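You operate a simulated robot arm through the tools that you are given. There is no shell and no other tool. Be economical: measure what you need, move in short steps, check, and stop when the job is done.

You are at the controls of a simulated two-armed robot. One attempt, no reset.

Task
Hold the probe jar, unscrew its cap and pack the green probe in it.
Fine: cap on the block mat, probe out of the probe strip into the jar, then cap screwed back on.
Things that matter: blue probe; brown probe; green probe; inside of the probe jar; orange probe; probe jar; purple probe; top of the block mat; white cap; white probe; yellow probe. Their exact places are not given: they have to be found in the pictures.

Only the result counts: the job must be done as asked and must still hold three seconds after the hand-in. Knocking over, shifting, dropping, spilling or breaking anything else fails it. A push-on lid holds only when it is set on centred and level and pressed home; a screw cap is set on level and turned clockwise until tight.

Robot
Two 7-joint arms with two-finger parallel grippers on one trunk, on a base that drives. Base frame: it is fixed to the floor where the robot stands at the start and does not move with it; the origin is under the middle of the robot, x ahead of it, y to its left, z up; the surface under the hand at the start is at about z = 0.75. Units: m, rad, N and s.
The left shoulder is at the start at [0.07, 0.163, 1.095], the right one opposite. With the tool pointing down near the work surface each hand reaches from about 0.38 to 0.88 m from the robot's upright axis, wherever it stands, measured 20 degrees to its own side. Places, roughly: inside of the probe jar [0.5, 0, 0.8]; top of the block mat [0.6, 0.1, 0.8]. Payload 3.43 kg a hand.
The TCP of each hand is the grasp point between the finger pads, 0.034 m short of the fingertips. In the tool frame z runs along the fingers and y along their closing line. Largest opening 0.128 m; finger width 0.024, thickness 0.012; the body of the gripper, 0.048 by 0.13 m, starts 0.096 m behind the TCP.
Orientation is that of the tool frame in the base frame, as a unit quaternion [w, x, y, z]. With the fingers straight down and closing along the base's y, the tool's x points along the base's -x, its y along +y and its z along -z.

Tools
- The arms move only by the tool send_rows. It takes "left_series", "right_series" or both (then of equal length, played together; a hand with none holds still); each is one flat list of numbers, 7 for each row, row after row: the shift along the tool's x, y, z in units of 20 mm (1.0 is 20 mm), then the turn, a rotation vector about the tool's x, y, z in units of 4 degrees (1.0 is 4 degrees), then the finger opening in m, from 0 to 0.128. In form: [x, y, z, ax, ay, az, hand, x, y, z, ax, ay, az, hand, ...]. A call has 1 to 12 rows; each row shifts and turns the commanded pose from where the row before left it, along the tool's axes as they then stand. A call with a number of a shift or a turn outside -1 to 1 is refused whole. Each row takes 0.2 s and may step no farther than 0.05 m and 0.15 rad from the row before; otherwise, or with a gripper value out of range, the whole call is refused. A pose out of reach is approached as far as the arm can. The call stops where the force on the tool passes 90 N (or 10 N more than at its start, if that is more) or the arm is blocked; 0.2 s more then pass. Each finger travels about 0.153 m/s and halts on what it meets, pressing with about 41 N; the grip force reading is that of the motor and also rises with nothing between the fingers. The clock runs only during rows and for 0.2 s after the last one: add rows that do not move to give the fingers time. The reply holds the time, the measured pose of the TCP, the force on the tool along the base axes, the opening and the grip force, in the units named above and with some noise, with the torque about the TCP (base axes, N m) and any sound that the robot's microphone picked up, and new pictures: "views" is both (left out), scene, wrist or none (wrist: the cameras of the hands that moved).
- Cameras (640 x 400 px; columns grow to the right, rows downward): "scene" is now at [0.1369, -0.0096, 1.3206]; the picture's right is [-0.11, -0.99, 0.00], its down [-0.60, 0.06, -0.80] and it looks along [0.79, -0.09, -0.60] (base axes); focal length 269 px, centre (320, 200). "left" rides on the left gripper at [0.076, 0.011, -0.16] in its tool frame; the picture's right is [-0.15, 0.99, 0.00], its down [-0.88, -0.13, -0.46] and it looks along [-0.45, -0.07, 0.89] (tool axes); focal length 234 px, centre (320, 200). "right" rides on the right gripper at [0.076, -0.011, -0.16] in its tool frame; the picture's right is [0.15, 0.99, 0.00], its down [-0.88, 0.13, -0.46] and it looks along [-0.45, 0.07, 0.89] (tool axes); focal length 234 px, centre (320, 200).
- move_column(by): slides the trunk up (or, below 0, down) by that many m; the arms and the scene camera ride with it, the base frame stays. It gives what a move gives, with no picture.
- base_move(legs): drives the robot by 1 to 6 legs, each [ahead, left, turn to the left] in m, m and rad, along the robot's own axes; the way and the turn of a leg run together, so that a leg with both is an arc; at most 1.5 m and 3.142 rad a leg. The arms and the cameras ride along, it lands a little off, and it stops where it bumps. It gives what a move gives, and a new picture of the scene camera.
- aim_head(pan, tilt): turns the head with the scene camera to pan (to the left, within 1.501 rad either way) and tilt (down, from -0.506 to 1.204), counted from straight ahead of the robot. It gives what a move gives, and a new picture of the scene camera.
- probe_pixels(camera, pixels): for up to 12 pixels [column, row] of the newest picture of that camera ("zoom" is the newest enlarged one), the place [x, y, z] in the base frame of the surface seen there, good to about 0.002 m. No time passes.
- close_up(camera, box): a new picture of the part [left, top, right, bottom] of that camera's present view, enlarged. No time passes.
- sign_off(): hands the job in; it is judged then, once.

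Keep the steps short. Do not move on a guess: measure, check each grasp and each placing, and mend mistakes. In all there are 80 turns and 260 pictures (those below and enlarged ones count). Leave the grippers open and the arms clear of the work at the hand-in unless told otherwise, and finish with a single line.

The tools are called after "Call:" as a command line: name --argument value ..., lists and objects as JSON in quotes. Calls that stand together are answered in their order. send_rows: Moves the arms, as the interface text tells. Its arguments: {"type":"object","properties":{"left_series":{"type":"array","items":{"type":"number"}},"right_series":{"type":"array","items":{"type":"number"}},"views":{"type":"string","enum":["both","scene","wrist","none"]}},"required":[]} The other tools are called the same way: move_column (by) slides the trunk up or down; base_move (legs) drives the base; aim_head (pan, tilt) turns the head that bears the scene camera; probe_pixels (camera, pixels) gives the place of the surface under pixels of a picture; close_up (camera, box) takes an enlarged picture of a part of a camera's view; sign_off () hands the job in.

At the start:

```text
t: 0.0
left_position: [0.7231, 0.1836, 1.1439]
left_orientation: [0.0, -0.002, 1.0, 0.0]
left_ft_force: [0.0, 0.0, -0.1]
left_wrist_torque: [-0.02, -0.02, -0.02]
left_finger_gap: 0.128
left_finger_force: 0.0
right_position: [0.4407, -0.2764, 1.0554]
right_orientation: [0.0, 0.0, 1.0, 0.0]
right_ft_force: [0.2, 0.6, 0.8]
right_wrist_torque: [0.02, 0.0, -0.02]
right_finger_gap: 0.1278
right_finger_force: 0.0
trunk travel left (down, up): [-0.575, 0.365]
robot x, y, heading: [-0.0009, 0.0019, -0.003]
head pan, tilt: [-0.108, 0.649]
```

scene: 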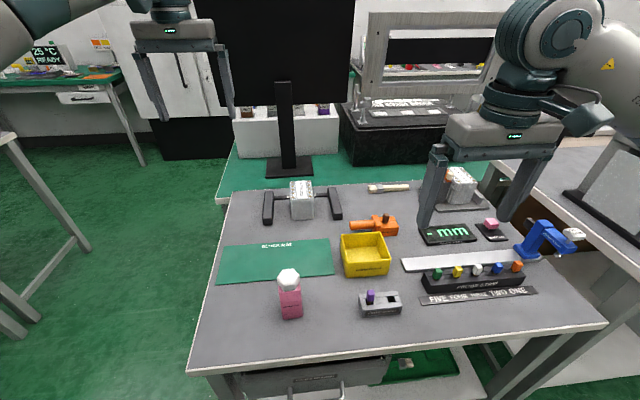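
right: 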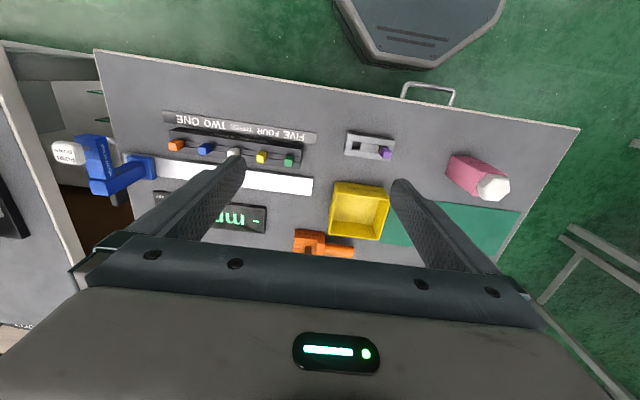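
left: 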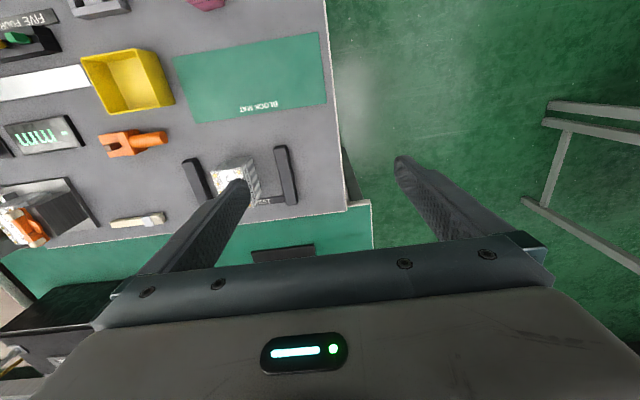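

I see the pink jar with its white cap at (290,290), the green block mat at (275,260) and the probe strip at (472,278). I'll enlarge and measure them.

Call:
close_up --camera "scene" --box '[250, 220, 350, 330]'

Call:
close_up --camera "scene" --box '[350, 230, 550, 330]'

Call:
probe_pixels --camera "scene" --pixels '[[288, 272], [289, 280], [290, 300], [291, 315], [225, 262], [325, 262], [270, 243], [437, 271], [438, 277], [457, 268], [458, 285], [310, 330]]'

Call:
probe_pixels --camera "right" --pixels '[[490, 188], [480, 175], [465, 165], [289, 158], [288, 163], [262, 155], [234, 152], [205, 148], [176, 145], [384, 153], [300, 155], [500, 190]]'

```text
3.64 times, centred on (300, 275) of scene
```

zoom: 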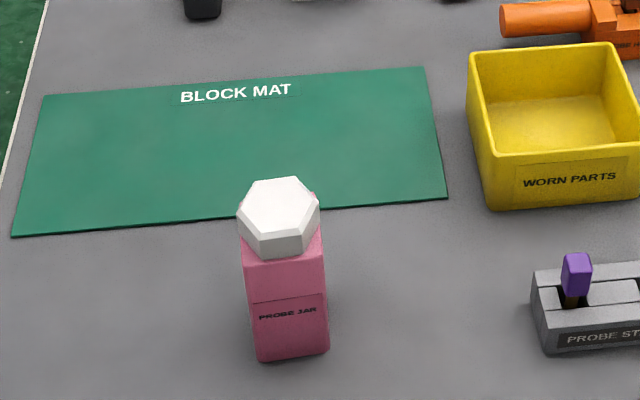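

```text
3.20 times, centred on (450, 280) of scene
```

zoom: 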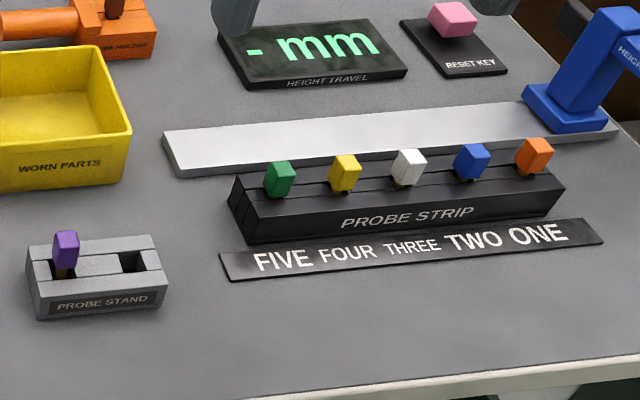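

```text
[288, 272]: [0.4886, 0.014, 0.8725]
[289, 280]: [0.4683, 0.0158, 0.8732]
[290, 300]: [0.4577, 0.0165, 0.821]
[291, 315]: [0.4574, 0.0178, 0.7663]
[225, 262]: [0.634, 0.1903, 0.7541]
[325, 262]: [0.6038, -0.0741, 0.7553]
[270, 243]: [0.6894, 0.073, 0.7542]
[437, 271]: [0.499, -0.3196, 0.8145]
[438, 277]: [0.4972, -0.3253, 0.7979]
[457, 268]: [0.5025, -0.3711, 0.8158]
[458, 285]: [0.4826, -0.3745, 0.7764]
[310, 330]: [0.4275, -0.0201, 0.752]
```

```text
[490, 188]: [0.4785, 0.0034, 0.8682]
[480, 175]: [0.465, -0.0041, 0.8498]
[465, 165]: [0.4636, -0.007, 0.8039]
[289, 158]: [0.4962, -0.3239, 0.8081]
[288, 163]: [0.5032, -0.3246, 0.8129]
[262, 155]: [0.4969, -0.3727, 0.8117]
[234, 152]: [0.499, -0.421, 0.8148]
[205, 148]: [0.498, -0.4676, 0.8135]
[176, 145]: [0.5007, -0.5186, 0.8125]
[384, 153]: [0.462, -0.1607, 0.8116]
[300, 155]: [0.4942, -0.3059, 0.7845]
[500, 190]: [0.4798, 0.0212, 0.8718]
```

Next I need the exact geometry of the cap and the jar, so I'll enlarge the view tightly and probe it.

Call:
close_up --camera "scene" --box '[264, 262, 316, 324]'

Call:
close_up --camera "right" --box '[436, 140, 520, 210]'

```text
6.45 times, centred on (290, 293) of scene
```

zoom: 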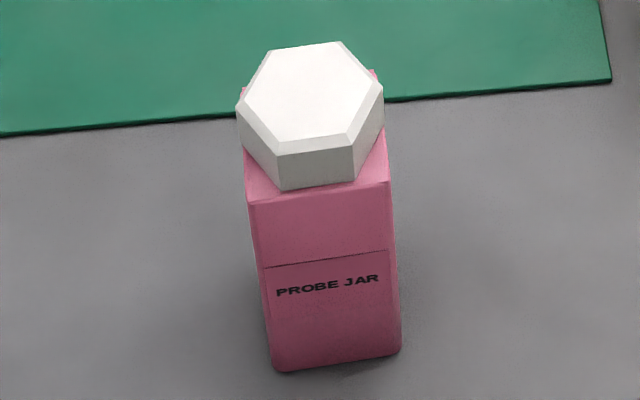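

```text
5.71 times, centred on (478, 175) of right
```

zoom: 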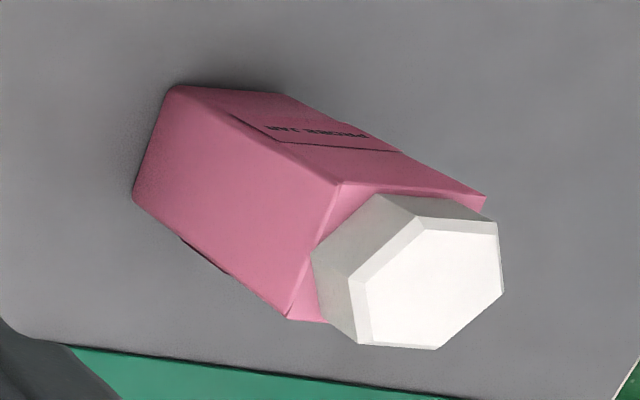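

Call:
probe_pixels --camera "zoom" --pixels '[[367, 283], [432, 231], [495, 238], [500, 292], [436, 346], [372, 340], [343, 187], [480, 196], [290, 316], [434, 290], [330, 280], [180, 92]]'

Call:
probe_pixels --camera "scene" --pixels '[[280.5, 302], [290, 302], [300.5, 302], [283, 316], [290, 316], [301, 315], [280, 323], [279.5, 322]]'

```text
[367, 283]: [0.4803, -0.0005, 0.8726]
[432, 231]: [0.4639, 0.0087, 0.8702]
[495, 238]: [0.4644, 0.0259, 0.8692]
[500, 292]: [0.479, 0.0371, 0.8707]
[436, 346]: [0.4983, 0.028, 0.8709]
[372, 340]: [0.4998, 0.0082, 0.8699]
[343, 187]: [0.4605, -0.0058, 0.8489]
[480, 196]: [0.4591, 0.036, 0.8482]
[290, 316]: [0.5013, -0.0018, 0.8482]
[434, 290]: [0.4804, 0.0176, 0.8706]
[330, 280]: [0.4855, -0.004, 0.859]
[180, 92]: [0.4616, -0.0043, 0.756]
```

```text
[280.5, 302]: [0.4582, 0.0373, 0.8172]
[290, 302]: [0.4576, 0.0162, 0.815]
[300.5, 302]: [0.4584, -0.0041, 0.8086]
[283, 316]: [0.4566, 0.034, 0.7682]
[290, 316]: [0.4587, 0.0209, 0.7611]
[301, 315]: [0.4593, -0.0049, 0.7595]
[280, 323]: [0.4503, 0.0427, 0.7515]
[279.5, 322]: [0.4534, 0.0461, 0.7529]
```

The jar stands square to the base axes. It is centred at about (0.481, 0.017), with the body 46 mm wide and z 0.75–0.849. The cap is a hex up to z 0.871, with flats facing ±x. The left hand will hold the jar body from the left with a tilted tool, so I first move it back and to the side.

Call:
send_rows --left_series '[1, 0.25, 0.375, 0, 0, 0, 0.128, 1, 0.25, 0.375, 0, 0, 0, 0.128, 1, 0.25, 0.375, 0, 0, 0, 0.128, 1, 0.25, 0.375, 0, 0, 0, 0.128, 1, 0.25, 0.375, 0, 0, 0, 0.128, 1, 0.25, 0.375, 0, 0, 0, 0.128, 1, 0.25, 0.375, 0, 0, 0, 0.128, 1, 0.25, 0.375, 0, 0, 0, 0.128, 1, 0.25, 0.375, 0, 0, 0, 0.128, 1, 0.25, 0.375, 0, 0, 0, 0.128, 1, 0.25, 0.375, 0, 0, 0, 0.128, 1, 0.25, 0.375, 0, 0, 0, 0.128]' --views "none"

Call:
send_rows --left_series '[0, 0, 0, 0.465, -0.465, 0.997, 0.128, 0, 0, 0, 0.465, -0.465, 0.997, 0.128, 0, 0, 0, 0.465, -0.465, 0.997, 0.128, 0, 0, 0, 0.465, -0.465, 0.997, 0.128, 0, 0, 0, 0.465, -0.465, 0.997, 0.128, 0, 0, 0, 0.465, -0.465, 0.997, 0.128, 0, 0, 0, 0.465, -0.465, 0.997, 0.128, 0, 0, 0, 0.465, -0.465, 0.997, 0.128, 0, 0, 0, 0.465, -0.465, 0.997, 0.128, 0, 0, 0, 0.465, -0.465, 0.997, 0.128, 0, 0, 0, 0.465, -0.465, 0.997, 0.128]' --views "scene"

```text
t: 2.6
left_position: [0.4819, 0.2446, 1.0518]
left_orientation: [0.001, 0.0, 1.0, 0.001]
left_ft_force: [0.0, 0.3, -0.8]
left_wrist_torque: [0.0, -0.06, 0.03]
left_finger_gap: 0.1282
left_finger_force: 0.0
right_position: [0.44, -0.2779, 1.0552]
right_orientation: [0.001, -0.001, 1.0, 0.0]
right_ft_force: [-1.0, -0.1, -0.4]
right_wrist_torque: [0.02, -0.04, 0.05]
right_finger_gap: 0.1279
right_finger_force: 0.1
trunk travel left (down, up): [-0.575, 0.365]
robot x, y, heading: [0.0033, 0.001, 0.002]
head pan, tilt: [-0.108, 0.649]
```

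```text
t: 5.0
left_position: [0.4826, 0.245, 1.0529]
left_orientation: [0.173, 0.37, 0.896, -0.174]
left_ft_force: [-0.8, -0.4, 0.1]
left_wrist_torque: [-0.01, 0.0, 0.06]
left_finger_gap: 0.1278
left_finger_force: 0.0
right_position: [0.4409, -0.2774, 1.055]
right_orientation: [0.0, 0.0, 1.0, 0.001]
right_ft_force: [-0.3, 0.7, 0.0]
right_wrist_torque: [-0.01, -0.03, 0.03]
right_finger_gap: 0.1278
right_finger_force: 0.1
trunk travel left (down, up): [-0.575, 0.365]
robot x, y, heading: [0.0002, 0.0013, 0.0]
head pan, tilt: [-0.108, 0.649]
```

scene: 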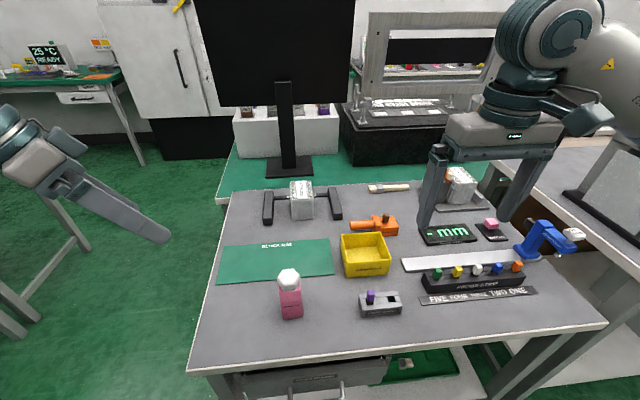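

Tracking is good, so I'll finish the rotation with 10 more rows.

Call:
send_rows --left_series '[0, 0, 0, 0.465, -0.465, 0.997, 0.128, 0, 0, 0, 0.465, -0.465, 0.997, 0.128, 0, 0, 0, 0.465, -0.465, 0.997, 0.128, 0, 0, 0, 0.465, -0.465, 0.997, 0.128, 0, 0, 0, 0.465, -0.465, 0.997, 0.128, 0, 0, 0, 0.465, -0.465, 0.997, 0.128, 0, 0, 0, 0.465, -0.465, 0.997, 0.128, 0, 0, 0, 0.465, -0.465, 0.997, 0.128, 0, 0, 0, 0.465, -0.465, 0.997, 0.128, 0, 0, 0, 0.465, -0.465, 0.997, 0.128]' --views "scene"

```text
t: 7.2
left_position: [0.3991, 0.1823, 1.0982]
left_orientation: [0.299, 0.641, 0.641, -0.299]
left_ft_force: [-0.1, -0.1, 0.3]
left_wrist_torque: [0.01, 0.01, 0.01]
left_finger_gap: 0.1278
left_finger_force: 0.1
left hand out of reach, approached as far as the arm can: row 5, 6, 7, 8, 9, 10
right_position: [0.4408, -0.2776, 1.0541]
right_orientation: [0.0, 0.001, 1.0, 0.001]
right_ft_force: [-0.4, -1.3, 0.2]
right_wrist_torque: [0.03, -0.02, 0.01]
right_finger_gap: 0.1282
right_finger_force: 0.2
trunk travel left (down, up): [-0.575, 0.365]
robot x, y, heading: [0.003, 0.0008, -0.001]
head pan, tilt: [-0.108, 0.649]
```

scene: 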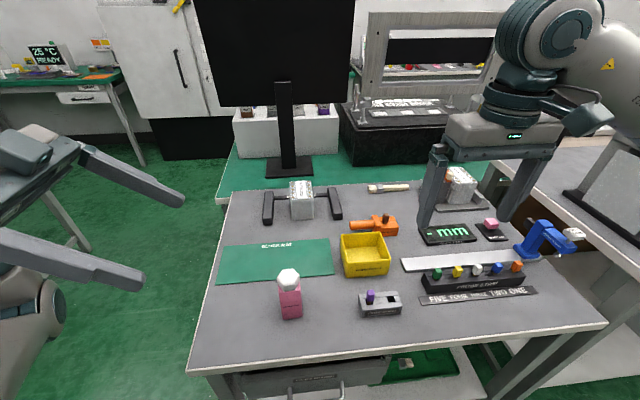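

The orientation is reached but the position lags because of reach. I'll move toward the pre-grasp point (0.481, 0.131, 0.89) and see whether it comes into reach.

Call:
send_rows --left_series '[0.243, 0, 0.955, 0, 0, 0, 0.128, 0.243, 0, 0.955, 0, 0, 0, 0.128, 0.243, 0, 0.955, 0, 0, 0, 0.128, 0.243, 0, 0.955, 0, 0, 0, 0.128, 0.243, 0, 0.955, 0, 0, 0, 0.128, 0.243, 0, 0.955, 0, 0, 0, 0.128, 0.243, 0, 0.955, 0, 0, 0, 0.128, 0.243, 0, 0.955, 0, 0, 0, 0.128, 0.243, 0, 0.955, 0, 0, 0, 0.128, 0.243, 0, 0.955, 0, 0, 0, 0.128]' --views "both"

```text
t: 9.4
left_position: [0.3756, 0.0863, 0.9972]
left_orientation: [0.297, 0.64, 0.642, -0.299]
left_ft_force: [-0.4, 0.7, -0.8]
left_wrist_torque: [0.01, -0.02, -0.01]
left_finger_gap: 0.1281
left_finger_force: 0.1
left hand out of reach, approached as far as the arm can: row 2, 3, 4, 5, 6, 7, 8, 9, 10
right_position: [0.4407, -0.2775, 1.0536]
right_orientation: [0.0, 0.001, 1.0, 0.0]
right_ft_force: [-0.3, 0.7, -0.3]
right_wrist_torque: [0.03, 0.04, -0.01]
right_finger_gap: 0.1281
right_finger_force: 0.1
trunk travel left (down, up): [-0.575, 0.365]
robot x, y, heading: [-0.0023, -0.003, -0.001]
head pan, tilt: [-0.108, 0.649]
```

scene: 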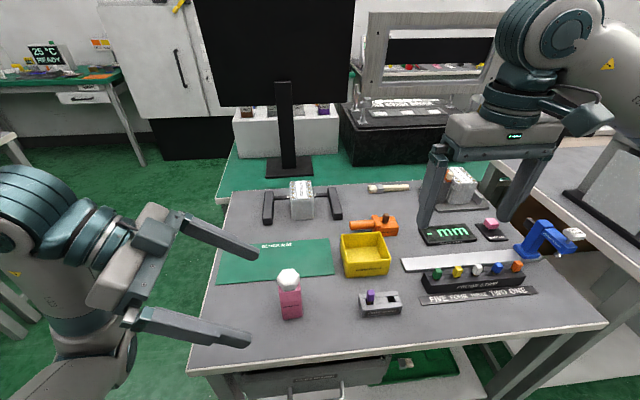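
left: 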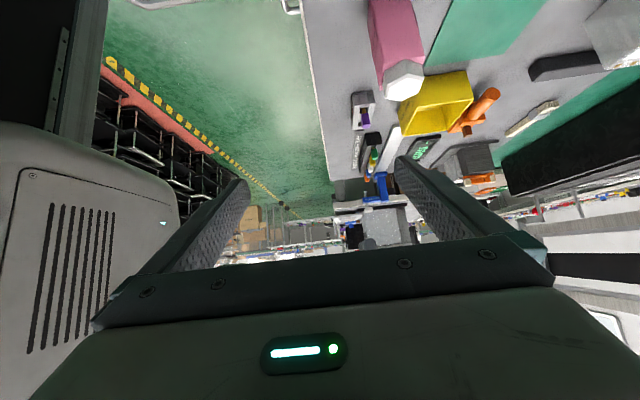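

With the robot in this stance the left arm can't point sideways at x = 0.48. I'll drive the base about 0.3 m left, slightly back, and turn it 31° to the right. That makes the left-hand approach more natural and keeps the strip and mat within the right hand's reach.

Call:
base_move --legs '[[-0.02, 0.3, 0], [0, 0, -0.55]]'

```text
t: 13.0
left_position: [0.3468, 0.1779, 0.9967]
left_orientation: [0.205, 0.79, 0.445, -0.368]
left_ft_force: [-0.7, 0.0, -0.6]
left_wrist_torque: [0.02, 0.02, -0.01]
left_finger_gap: 0.1278
left_finger_force: 0.0
right_position: [0.2109, -0.1655, 1.0549]
right_orientation: [0.001, 0.271, 0.963, 0.001]
right_ft_force: [-0.4, -0.2, 0.3]
right_wrist_torque: [0.02, -0.05, -0.01]
right_finger_gap: 0.1279
right_finger_force: 0.0
trunk travel left (down, up): [-0.575, 0.365]
robot x, y, heading: [-0.0213, 0.3034, -0.551]
head pan, tilt: [-0.108, 0.649]
```

scene: 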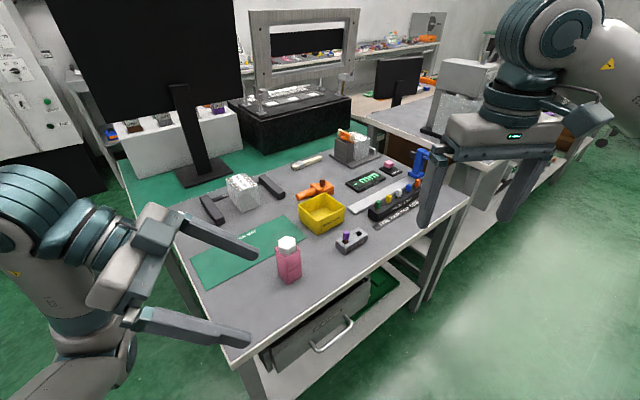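

The base landed as planned. Next I turn the left hand back by 31.6° about the vertical so the fingers close along base x.

Call:
send_rows --left_series '[0, 0, 0, -0.756, 0, -0.635, 0.128, 0, 0, 0, -0.756, 0, -0.635, 0.128, 0, 0, 0, -0.756, 0, -0.635, 0.128, 0, 0, 0, -0.756, 0, -0.635, 0.128, 0, 0, 0, -0.756, 0, -0.635, 0.128, 0, 0, 0, -0.756, 0, -0.635, 0.128, 0, 0, 0, -0.756, 0, -0.635, 0.128, 0, 0, 0, -0.756, 0, -0.635, 0.128]' --views "none"

```text
t: 14.8
left_position: [0.4269, 0.1364, 1.0163]
left_orientation: [0.296, 0.64, 0.643, -0.298]
left_ft_force: [0.2, 1.0, -0.6]
left_wrist_torque: [0.02, 0.02, 0.0]
left_finger_gap: 0.1283
left_finger_force: 0.1
left hand out of reach, approached as far as the arm can: row 1, 2, 3, 4, 5, 6, 7, 8
right_position: [0.2122, -0.1674, 1.0551]
right_orientation: [0.0, 0.27, 0.963, -0.001]
right_ft_force: [0.0, -0.4, 0.4]
right_wrist_torque: [-0.01, 0.03, 0.0]
right_finger_gap: 0.1281
right_finger_force: 0.0
trunk travel left (down, up): [-0.575, 0.365]
robot x, y, heading: [-0.0177, 0.3017, -0.548]
head pan, tilt: [-0.108, 0.649]
```

The arm stays too high: actual z is 1.016 against about 0.89 commanded. Lowering the trunk should help, and the hands are clear of everything below them.

Call:
move_column --by -0.13

Call:
send_rows --left_series '[0, 0, 0, 0, 0, 0, 0.128, 0, 0, 0, 0, 0, 0, 0.128]' --views "both"

```text
t: 16.4
left_position: [0.4252, 0.1363, 0.8887]
left_orientation: [0.297, 0.64, 0.643, -0.298]
left_ft_force: [0.3, 1.2, 0.8]
left_wrist_torque: [0.0, -0.03, 0.01]
left_finger_gap: 0.1281
left_finger_force: 0.0
right_position: [0.2121, -0.1662, 0.9233]
right_orientation: [-0.001, 0.271, 0.963, 0.0]
right_ft_force: [0.7, -0.1, 0.4]
right_wrist_torque: [0.01, 0.0, -0.04]
right_finger_gap: 0.1282
right_finger_force: 0.1
trunk travel left (down, up): [-0.445, 0.495]
robot x, y, heading: [-0.0208, 0.2974, -0.545]
head pan, tilt: [-0.108, 0.649]
```

```text
t: 17.0
left_position: [0.4264, 0.1372, 0.887]
left_orientation: [0.297, 0.64, 0.643, -0.298]
left_ft_force: [-0.6, -0.4, -0.1]
left_wrist_torque: [0.03, -0.02, 0.01]
left_finger_gap: 0.1281
left_finger_force: 0.0
right_position: [0.2106, -0.1668, 0.9237]
right_orientation: [0.001, 0.271, 0.963, 0.0]
right_ft_force: [0.6, 0.7, 0.1]
right_wrist_torque: [0.03, -0.01, -0.02]
right_finger_gap: 0.1281
right_finger_force: 0.1
trunk travel left (down, up): [-0.445, 0.495]
robot x, y, heading: [-0.0219, 0.3004, -0.553]
head pan, tilt: [-0.108, 0.649]
```

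scene: 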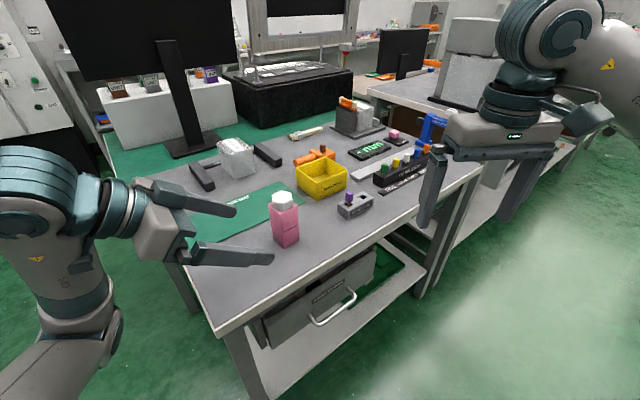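
left: 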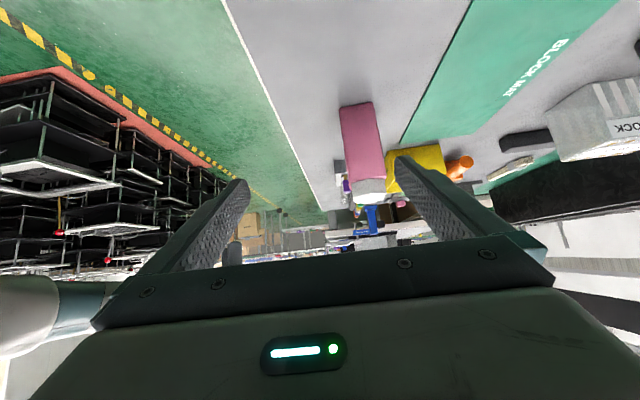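

This pose is in reach now. I shift +55 mm along tool y (base +x) to centre on the jar at x = 0.481.

Call:
send_rows --left_series '[0, 0.92, 0, 0, 0, 0, 0.128, 0, 0.92, 0, 0, 0, 0, 0.128, 0, 0.9, 0, 0, 0, 0, 0.128, 0, 0, 0, 0, 0, 0, 0.128]' --views "none"

```text
t: 18.0
left_position: [0.4819, 0.1366, 0.8879]
left_orientation: [0.297, 0.64, 0.643, -0.298]
left_ft_force: [-0.1, 0.0, 0.5]
left_wrist_torque: [-0.03, 0.0, 0.03]
left_finger_gap: 0.1281
left_finger_force: 0.1
right_position: [0.2113, -0.1675, 0.9242]
right_orientation: [0.001, 0.271, 0.962, 0.0]
right_ft_force: [0.3, 0.0, 0.1]
right_wrist_torque: [-0.03, 0.01, 0.0]
right_finger_gap: 0.128
right_finger_force: 0.0
trunk travel left (down, up): [-0.445, 0.495]
robot x, y, heading: [-0.0201, 0.2997, -0.545]
head pan, tilt: [-0.108, 0.649]
```

The left hand is aligned at x = 0.482. I advance 152 mm along the tool so the fingers straddle the jar body.

Call:
send_rows --left_series '[0, 0, 0.95, 0, 0, 0, 0.128, 0, 0, 0.95, 0, 0, 0, 0.128, 0, 0, 0.95, 0, 0, 0, 0.128, 0, 0, 0.95, 0, 0, 0, 0.128, 0, 0, 0.95, 0, 0, 0, 0.128, 0, 0, 0.95, 0, 0, 0, 0.128, 0, 0, 0.95, 0, 0, 0, 0.128, 0, 0, 0.95, 0, 0, 0, 0.128]' --views "both"

```text
t: 19.8
left_position: [0.4825, 0.0215, 0.7892]
left_orientation: [0.297, 0.64, 0.644, -0.297]
left_ft_force: [0.8, -0.5, 0.4]
left_wrist_torque: [-0.02, -0.01, 0.0]
left_finger_gap: 0.128
left_finger_force: 0.1
right_position: [0.2109, -0.1661, 0.9238]
right_orientation: [0.0, 0.271, 0.963, 0.0]
right_ft_force: [0.1, -0.2, -0.4]
right_wrist_torque: [0.01, -0.04, -0.01]
right_finger_gap: 0.128
right_finger_force: 0.1
trunk travel left (down, up): [-0.445, 0.495]
robot x, y, heading: [-0.0187, 0.3023, -0.553]
head pan, tilt: [-0.108, 0.649]
```

scene: 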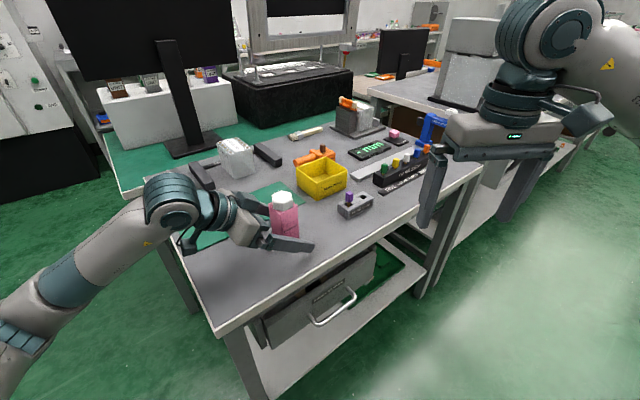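
left: 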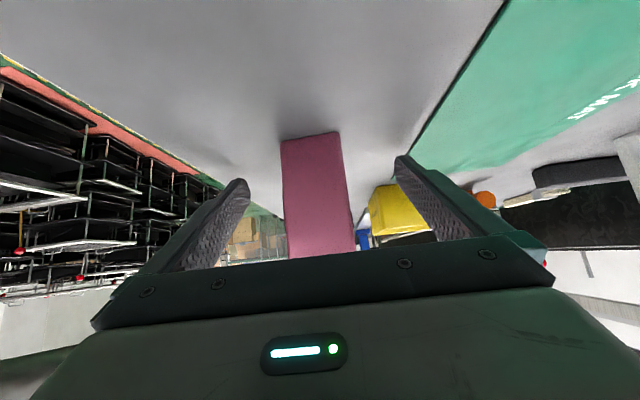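

The jar is between the fingers, so I close them.

Call:
send_rows --left_series '[0, 0, 0, 0, 0, 0, 0.07, 0, 0, 0, 0, 0, 0, 0.05, 0, 0, 0, 0, 0, 0, 0.03, 0, 0, 0, 0, 0, 0, 0.03, 0, 0, 0, 0, 0, 0, 0.03]' --views "wrist"

Call:
close_up --camera "scene" --box '[230, 170, 340, 260]'

```text
t: 21.0
left_position: [0.4805, 0.0202, 0.7903]
left_orientation: [0.297, 0.64, 0.643, -0.298]
left_ft_force: [0.5, -0.4, 1.1]
left_wrist_torque: [-0.04, 0.01, 0.01]
left_finger_gap: 0.0442
left_finger_force: 40.8
right_position: [0.2114, -0.1667, 0.9242]
right_orientation: [0.0, 0.272, 0.962, 0.0]
right_ft_force: [0.3, -0.3, -1.1]
right_wrist_torque: [0.01, 0.02, 0.04]
right_finger_gap: 0.128
right_finger_force: 0.0
trunk travel left (down, up): [-0.445, 0.495]
robot x, y, heading: [-0.0211, 0.3006, -0.549]
head pan, tilt: [-0.108, 0.649]
```

left: 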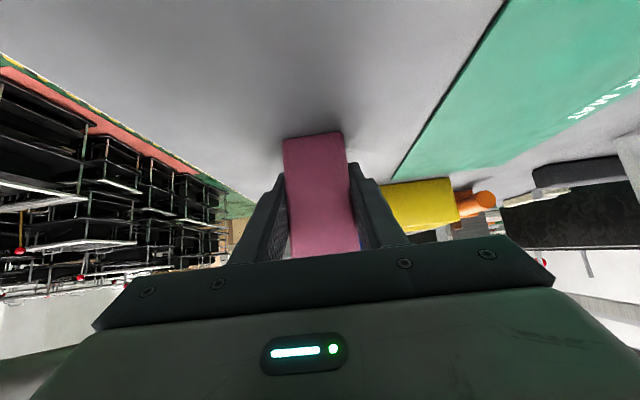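

```text
4.44 times, centred on (285, 215) of scene
```

zoom: 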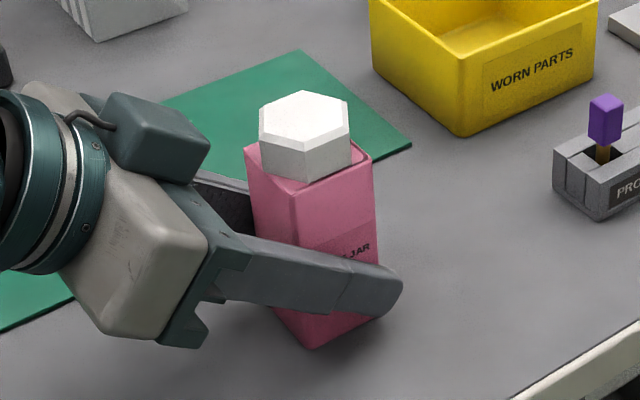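

The jar is held firmly at 44 mm with 41 N. I probe the cap's corners again to get its centre and the hex angle.

Call:
probe_pixels --camera "zoom" --pixels '[[304, 115], [263, 110], [290, 93], [338, 97], [345, 120], [318, 139], [270, 133], [280, 160], [335, 160], [252, 150], [302, 188], [366, 158]]'

```text
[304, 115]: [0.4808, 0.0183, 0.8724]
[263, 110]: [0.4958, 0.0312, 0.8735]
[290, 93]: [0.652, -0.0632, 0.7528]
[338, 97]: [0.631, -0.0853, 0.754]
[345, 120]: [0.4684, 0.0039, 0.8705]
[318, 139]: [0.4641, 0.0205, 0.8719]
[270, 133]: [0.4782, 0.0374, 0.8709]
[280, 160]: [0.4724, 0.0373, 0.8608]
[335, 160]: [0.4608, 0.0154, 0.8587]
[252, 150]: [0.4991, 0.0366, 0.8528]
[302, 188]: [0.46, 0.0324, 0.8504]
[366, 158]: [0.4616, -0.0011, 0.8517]
```

The cap centre is (0.481, 0.018), top z 0.871, with flats at 0°/60°/120°. The right hand's closing line is at about 58.5°, which nearly matches a pair of flats. I raise the right hand and carry it toward a point over the cap.

Call:
send_rows --right_series '[0, 0, -1, 0, 0, 0, 0.1, -0.4, 0.9, -1, 0, 0, 0, 0.1, -0.55, 1, -0.8, 0, 0, 0, 0.1, -0.6, 1, 0, 0, 0, 0, 0.1, -0.6, 1, 0, 0, 0, 0, 0.1, -0.6, 1, 0, 0, 0, 0, 0.1, -0.6, 1, 0, 0, 0, 0, 0.1, -0.6, 1, 0, 0, 0, 0, 0.1, -0.6, 1, 0, 0, 0, 0, 0.1, -0.6, 1, 0, 0, 0, 0, 0.1, -0.6, 1, 0, 0, 0, 0, 0.1, -0.6, 1, 0, 0, 0, 0, 0.1]' --views "both"

```text
t: 23.6
left_position: [0.4811, 0.0218, 0.7886]
left_orientation: [0.295, 0.642, 0.641, -0.3]
left_ft_force: [-0.8, 0.0, -0.5]
left_wrist_torque: [0.02, -0.04, 0.01]
left_finger_gap: 0.0446
left_finger_force: 41.1
right_position: [0.4335, -0.0455, 0.9808]
right_orientation: [0.0, 0.271, 0.963, 0.0]
right_ft_force: [0.9, -0.1, -0.2]
right_wrist_torque: [-0.03, 0.07, 0.01]
right_finger_gap: 0.1002
right_finger_force: 0.1
trunk travel left (down, up): [-0.445, 0.495]
robot x, y, heading: [-0.0212, 0.3019, -0.546]
head pan, tilt: [-0.108, 0.649]
```

scene: 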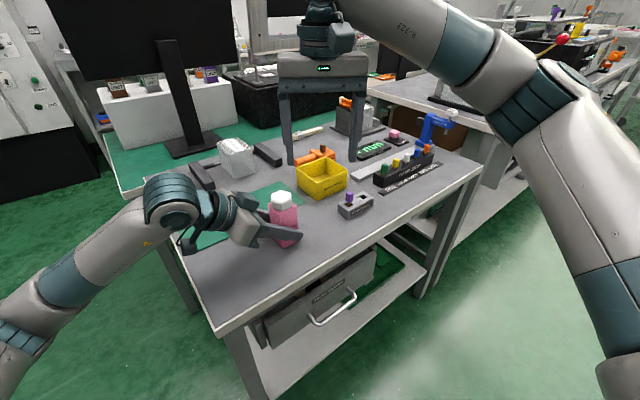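
right: 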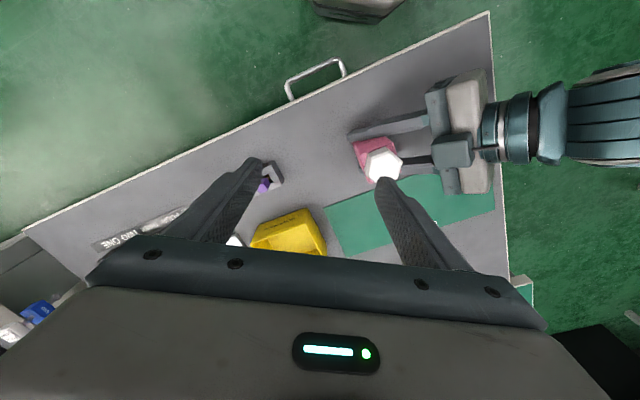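

Call:
send_rows --right_series '[-0.09, 0.987, 0, 0, 0, 0, 0.1, -0.09, 0.987, 0, 0, 0, 0, 0.1, -0.09, 0.987, 0, 0, 0, 0, 0.1, -0.09, 0.987, 0, 0, 0, 0, 0.1, 0, 0, 0, 0, 0, -0.35, 0.1, 0, 0, 1, 0, 0, 0, 0.1, 0, 0, 1, 0, 0, 0, 0.1]' --views "both"

Call:
close_up --camera "right" --box '[180, 110, 450, 280]'

```text
t: 25.2
left_position: [0.4817, 0.0204, 0.7885]
left_orientation: [0.297, 0.64, 0.644, -0.297]
left_ft_force: [0.1, 0.3, 0.2]
left_wrist_torque: [-0.09, -0.03, -0.01]
left_finger_gap: 0.0444
left_finger_force: 41.5
right_position: [0.4807, 0.018, 0.9413]
right_orientation: [0.0, 0.258, 0.966, 0.0]
right_ft_force: [0.0, -1.2, 0.0]
right_wrist_torque: [-0.03, -0.01, -0.01]
right_finger_gap: 0.0999
right_finger_force: 0.1
trunk travel left (down, up): [-0.445, 0.495]
robot x, y, heading: [-0.0189, 0.2974, -0.549]
head pan, tilt: [-0.108, 0.649]
```

scene: 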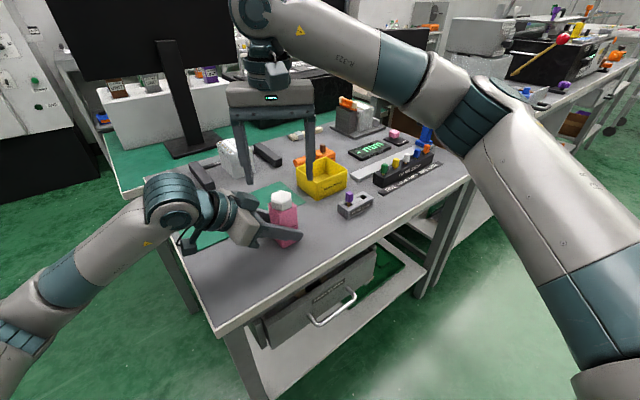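
right: 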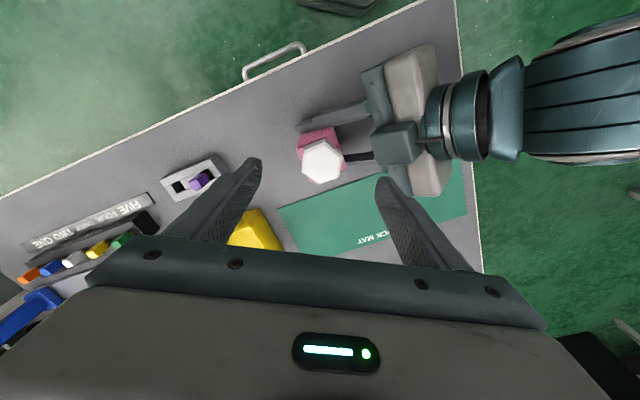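

```text
2.35 times, centred on (315, 195) of right
```

zoom: 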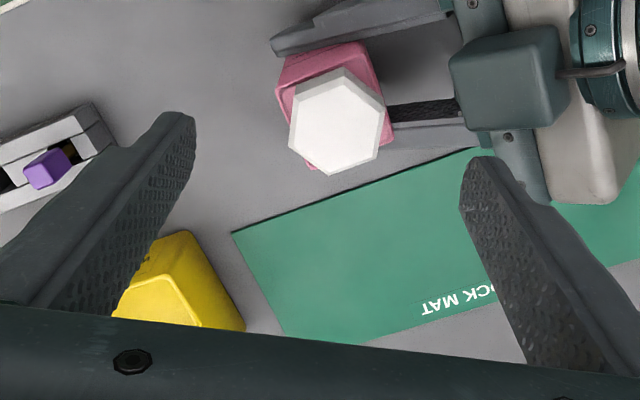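

The hand is centred and its closing line is across two flats. I descend 53 mm so the tips sit just above the jar shoulder.

Call:
send_rows --right_series '[0, 0, 0.9, 0, 0, 0, 0.1, 0, 0, 0.9, 0, 0, 0, 0.1, 0, 0, 0.85, 0, 0, 0, 0.1, 0, 0, 0, 0, 0, 0, 0.08]' --views "none"

Call:
send_rows --right_series '[0, 0, 0, 0, 0, 0, 0.06, 0, 0, 0, 0, 0, 0, 0.045, 0, 0, 0, 0, 0, 0, 0.02, 0, 0, 0, 0, 0, 0, 0.02, 0, 0, 0, 0, 0, 0, 0.02]' --views "both"

Call:
close_up --camera "scene" --box '[220, 150, 340, 250]'

```text
t: 26.2
left_position: [0.4805, 0.0199, 0.7892]
left_orientation: [0.297, 0.64, 0.643, -0.298]
left_ft_force: [-0.9, -0.2, -0.4]
left_wrist_torque: [0.02, -0.02, -0.03]
left_finger_gap: 0.0444
left_finger_force: 40.7
right_position: [0.4803, 0.0186, 0.8861]
right_orientation: [0.0, 0.259, 0.966, 0.0]
right_ft_force: [0.1, -0.6, 0.2]
right_wrist_torque: [0.0, 0.02, -0.01]
right_finger_gap: 0.0799
right_finger_force: 0.0
trunk travel left (down, up): [-0.445, 0.495]
robot x, y, heading: [-0.0199, 0.3027, -0.547]
head pan, tilt: [-0.108, 0.649]
```

```text
t: 27.4
left_position: [0.4802, 0.018, 0.7889]
left_orientation: [0.297, 0.64, 0.642, -0.299]
left_ft_force: [-7.0, -19.0, -0.1]
left_wrist_torque: [1.2, -0.46, -0.03]
left_finger_gap: 0.0445
left_finger_force: 40.8
right_position: [0.4808, 0.0186, 0.8873]
right_orientation: [0.0, 0.259, 0.966, 0.0]
right_ft_force: [7.0, 17.8, -1.3]
right_wrist_torque: [0.59, -0.19, 0.04]
right_finger_gap: 0.0479
right_finger_force: 41.7
trunk travel left (down, up): [-0.445, 0.495]
robot x, y, heading: [-0.0181, 0.3016, -0.547]
head pan, tilt: [-0.108, 0.649]
```

scene: 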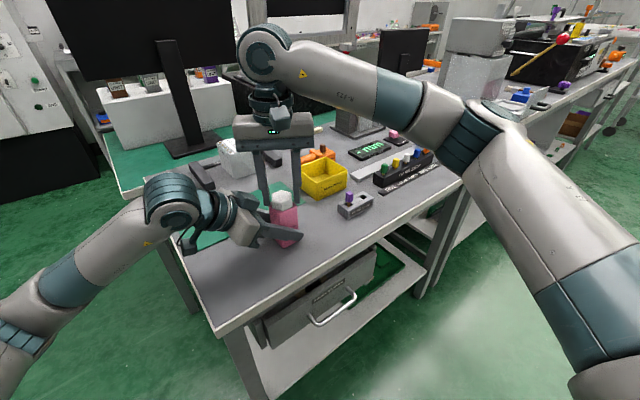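
right: 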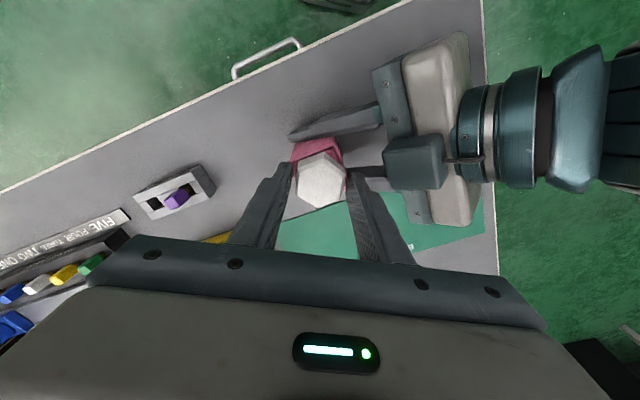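

```text
4.00 times, centred on (280, 200) of scene
```

zoom: 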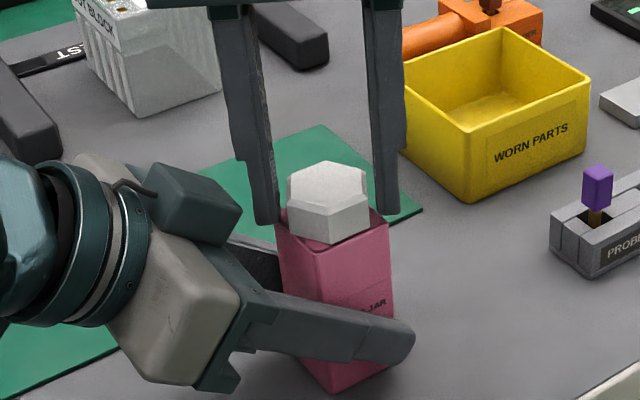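

The gap reads 0.048, wider than the ~0.041 I expected across flats, and there is a sideways force. I look closer before turning.

Call:
close_up --camera "right" --box '[270, 125, 380, 215]'

Call:
close_up --camera "scene" --box '[250, 175, 310, 225]'

```text
4.44 times, centred on (325, 170) of right
```

zoom: 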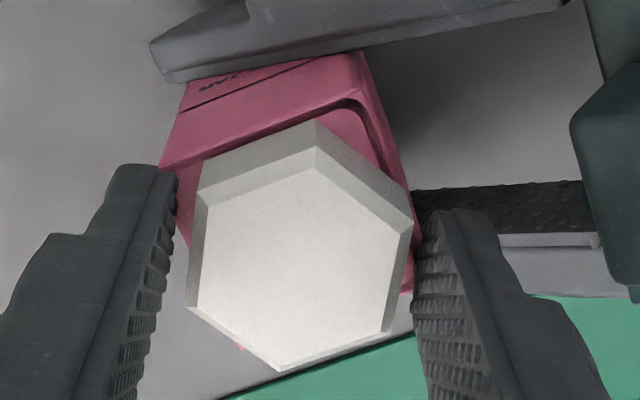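

```text
8.00 times, centred on (280, 200) of scene
```

zoom: 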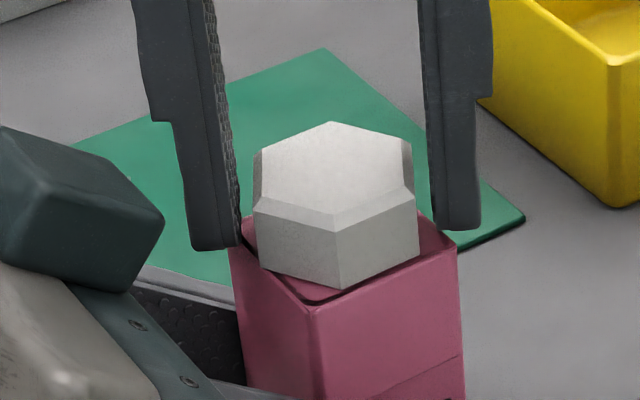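

Only the tool +y finger touches; the other has a gap. The hand sits about 3 mm short along tool +y, so I ease it over and watch the side force.

Call:
send_rows --right_series '[0, 0, 0, 0, 0, 0, 0.054, 0, 0.16, 0, 0, 0, 0, 0.054, 0, 0, 0, 0, 0, 0, 0.02, 0, 0, 0, 0, 0, 0, 0.02, 0, 0, 0, 0, 0, 0, 0.02]' --views "none"

Call:
close_up --camera "right" --box '[270, 125, 380, 215]'

```text
t: 28.6
left_position: [0.4823, 0.021, 0.7881]
left_orientation: [0.296, 0.64, 0.644, -0.298]
left_ft_force: [4.5, 15.2, -1.5]
left_wrist_torque: [-1.13, 0.27, 0.03]
left_finger_gap: 0.0444
left_finger_force: 41.0
right_position: [0.4819, 0.0187, 0.8872]
right_orientation: [0.0, 0.261, 0.965, -0.001]
right_ft_force: [-3.9, -15.4, 0.6]
right_wrist_torque: [-0.42, 0.14, 0.02]
right_finger_gap: 0.0479
right_finger_force: 41.1
trunk travel left (down, up): [-0.445, 0.495]
robot x, y, heading: [-0.0193, 0.298, -0.552]
head pan, tilt: [-0.108, 0.649]
```

```text
4.44 times, centred on (325, 170) of right
```

zoom: 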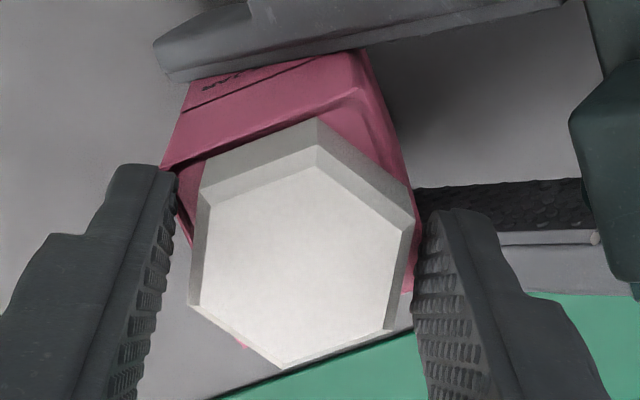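

The force reversed at the same gap, so the cap really is gripped on both sides (48 mm by contact). I move back by half that shift to centre, then turn 8 rows counter-clockwise (−az) to unscrew.

Call:
send_rows --right_series '[0, -0.08, 0, 0, 0, 0, 0.02, 0, 0, 0, 0, 0, -1, 0.02, 0, 0, 0, 0, 0, -1, 0.02, 0, 0, 0, 0, 0, -1, 0.02, 0, 0, 0, 0, 0, -1, 0.02, 0, 0, 0, 0, 0, -1, 0.02, 0, 0, 0, 0, 0, -1, 0.02, 0, 0, 0, 0, 0, -1, 0.02, 0, 0, 0, 0, 0, -1, 0.02]' --views "wrist"

Call:
close_up --camera "right" --box '[270, 125, 380, 215]'

```text
t: 30.6
left_position: [0.4825, 0.022, 0.7903]
left_orientation: [0.297, 0.64, 0.643, -0.298]
left_ft_force: [1.1, 1.2, -3.5]
left_wrist_torque: [-0.17, 0.0, 0.02]
left_finger_gap: 0.0444
left_finger_force: 41.2
right_position: [0.4825, 0.0186, 0.8871]
right_orientation: [0.0, -0.018, 1.0, 0.0]
right_ft_force: [-1.6, -1.6, 5.5]
right_wrist_torque: [-0.14, 0.04, -0.01]
right_finger_gap: 0.0475
right_finger_force: 41.3
trunk travel left (down, up): [-0.445, 0.495]
robot x, y, heading: [-0.0189, 0.3018, -0.549]
head pan, tilt: [-0.108, 0.649]
```

right: 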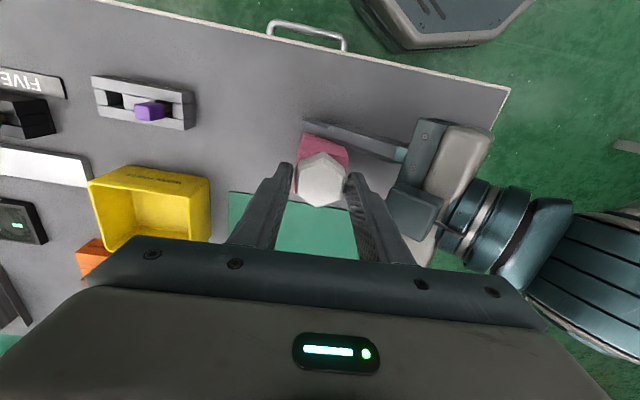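

```text
4.44 times, centred on (325, 170) of right
```

zoom: 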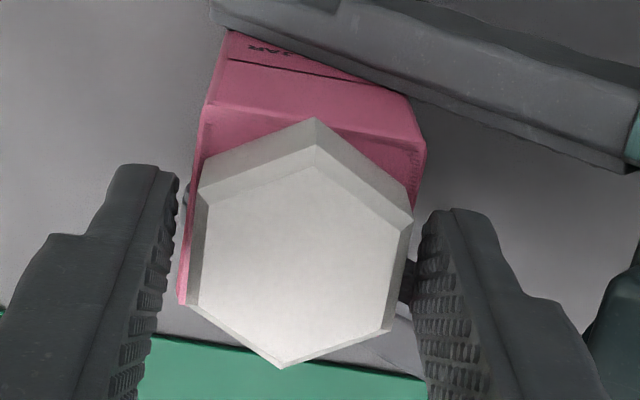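

The cap turned together with the hand, and the z force is a slight 5.5 N. I continue 48° with a tiny upward allowance.

Call:
send_rows --right_series '[0, 0, -0.02, 0, 0, -1, 0.02, 0, 0, -0.004, 0, 0, -1, 0.02, 0, 0, -0.004, 0, 0, -1, 0.02, 0, 0, -0.004, 0, 0, -1, 0.02, 0, 0, -0.004, 0, 0, -1, 0.02, 0, 0, -0.004, 0, 0, -1, 0.02, 0, 0, -0.004, 0, 0, -1, 0.02, 0, 0, -0.004, 0, 0, -1, 0.02, 0, 0, -0.004, 0, 0, -1, 0.02, 0, 0, -0.004, 0, 0, -1, 0.02, 0, 0, -0.004, 0, 0, -1, 0.02, 0, 0, -0.004, 0, 0, -1, 0.02]' --views "none"

Call:
send_rows --right_series '[0, 0, -0.004, 0, 0, -1, 0.02, 0, 0, -0.004, 0, 0, -1, 0.02, 0, 0, -0.004, 0, 0, -1, 0.02, 0, 0, -0.004, 0, 0, -1, 0.02, 0, 0, -0.004, 0, 0, -1, 0.02, 0, 0, -0.004, 0, 0, -1, 0.02, 0, 0, -0.004, 0, 0, -1, 0.02, 0, 0, -0.004, 0, 0, -1, 0.02]' --views "wrist"

```text
t: 33.2
left_position: [0.4799, 0.0199, 0.7881]
left_orientation: [0.296, 0.641, 0.643, -0.297]
left_ft_force: [-0.9, 0.6, -0.6]
left_wrist_torque: [-0.08, -0.06, 0.03]
left_finger_gap: 0.0446
left_finger_force: 40.8
right_position: [0.4815, 0.019, 0.8879]
right_orientation: [0.001, -0.358, 0.934, 0.0]
right_ft_force: [1.0, -0.8, 0.2]
right_wrist_torque: [0.02, 0.02, -0.02]
right_finger_gap: 0.0477
right_finger_force: 40.4
right hand out of reach, approached as far as the arm can: row 11, 12
trunk travel left (down, up): [-0.445, 0.495]
robot x, y, heading: [-0.0165, 0.2998, -0.547]
head pan, tilt: [-0.108, 0.649]
```

```text
t: 35.0
left_position: [0.4811, 0.0197, 0.7882]
left_orientation: [0.296, 0.64, 0.643, -0.298]
left_ft_force: [-0.5, 0.2, -0.5]
left_wrist_torque: [-0.06, -0.09, 0.01]
left_finger_gap: 0.0447
left_finger_force: 41.4
right_position: [0.482, 0.018, 0.8896]
right_orientation: [0.0, -0.359, 0.933, 0.0]
right_ft_force: [1.6, -0.6, 0.6]
right_wrist_torque: [0.01, 0.01, 0.02]
right_finger_gap: 0.0476
right_finger_force: 41.2
right hand out of reach, approached as far as the arm can: row 1, 2, 3, 4, 5, 6, 7, 8
trunk travel left (down, up): [-0.445, 0.495]
robot x, y, heading: [-0.0196, 0.3001, -0.544]
head pan, tilt: [-0.108, 0.649]
```

right: 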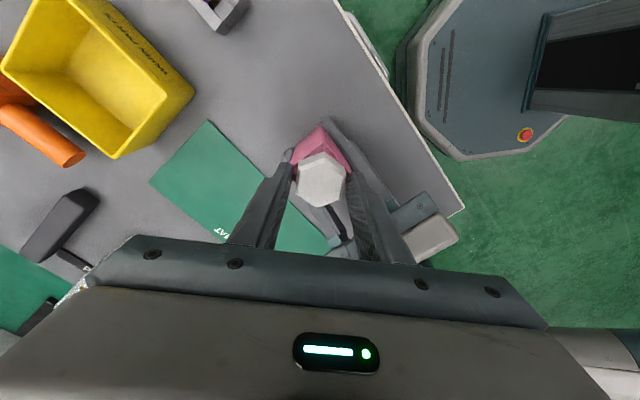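

The wrist limit is reached at a closing angle of about 132°, after 72° of unscrewing. I open slightly and turn clockwise by about 120° for a fresh grip on the flats.

Call:
send_rows --right_series '[0, 0, 0, 0, 0, 0, 0.064, 0, 0, 0, 0, 0, 0, 0.064, 0, 0, 0, 0, 0, 1, 0.064, 0, 0, 0, 0, 0, 1, 0.064, 0, 0, 0, 0, 0, 1, 0.064, 0, 0, 0, 0, 0, 1, 0.064, 0, 0, 0, 0, 0, 1, 0.064, 0, 0, 0, 0, 0, 1, 0.064, 0, 0, 0, 0, 0, 1, 0.064, 0, 0, 0, 0, 0, 1, 0.064, 0, 0, 0, 0, 0, 1, 0.064, 0, 0, 0, 0, 0, 1, 0.064]' --views "none"

Call:
send_rows --right_series '[0, 0, 0, 0, 0, 1, 0.064, 0, 0, 0, 0, 0, 1, 0.064, 0, 0, 0, 0, 0, 1, 0.064, 0, 0, 0, 0, 0, 1, 0.064, 0, 0, 0, 0, 0, 1, 0.064, 0, 0, 0, 0, 0, 1, 0.064, 0, 0, 0, 0, 0, 1, 0.064, 0, 0, 0, 0, 0, 1, 0.064, 0, 0, 0, 0, 0, 1, 0.064, 0, 0, 0, 0, 0, 1, 0.064, 0, 0, 0, 0, 0, 1, 0.064, 0, 0, 0, 0, 0, 1, 0.064]' --views "scene"

```text
t: 37.6
left_position: [0.482, 0.021, 0.789]
left_orientation: [0.297, 0.639, 0.644, -0.297]
left_ft_force: [0.2, -0.3, 1.0]
left_wrist_torque: [0.01, -0.02, 0.01]
left_finger_gap: 0.0443
left_finger_force: 41.4
right_position: [0.4824, 0.0165, 0.8897]
right_orientation: [0.0, -0.017, 1.0, 0.0]
right_ft_force: [-0.1, 0.2, -0.3]
right_wrist_torque: [0.03, 0.03, -0.02]
right_finger_gap: 0.0638
right_finger_force: 0.1
trunk travel left (down, up): [-0.445, 0.495]
robot x, y, heading: [-0.0203, 0.3006, -0.55]
head pan, tilt: [-0.108, 0.649]
```

```text
t: 40.2
left_position: [0.4811, 0.02, 0.7893]
left_orientation: [0.297, 0.64, 0.643, -0.298]
left_ft_force: [-0.8, 0.1, -0.1]
left_wrist_torque: [-0.02, -0.04, 0.01]
left_finger_gap: 0.0443
left_finger_force: 41.0
right_position: [0.4817, 0.018, 0.8896]
right_orientation: [0.001, 0.391, 0.92, 0.0]
right_ft_force: [0.5, -0.6, 0.8]
right_wrist_torque: [-0.04, 0.02, 0.02]
right_finger_gap: 0.0641
right_finger_force: 0.1
trunk travel left (down, up): [-0.445, 0.495]
robot x, y, heading: [-0.0189, 0.2997, -0.546]
head pan, tilt: [-0.108, 0.649]
```

scene: 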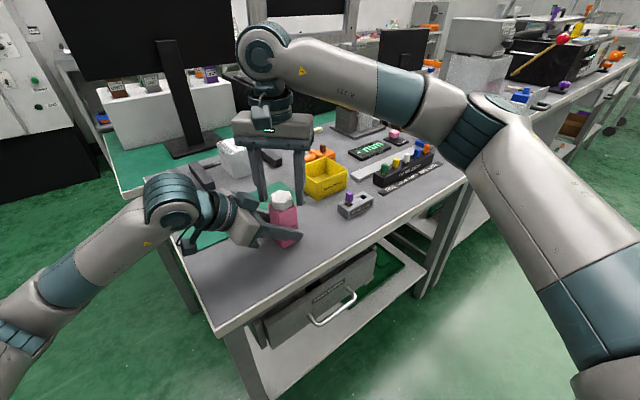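

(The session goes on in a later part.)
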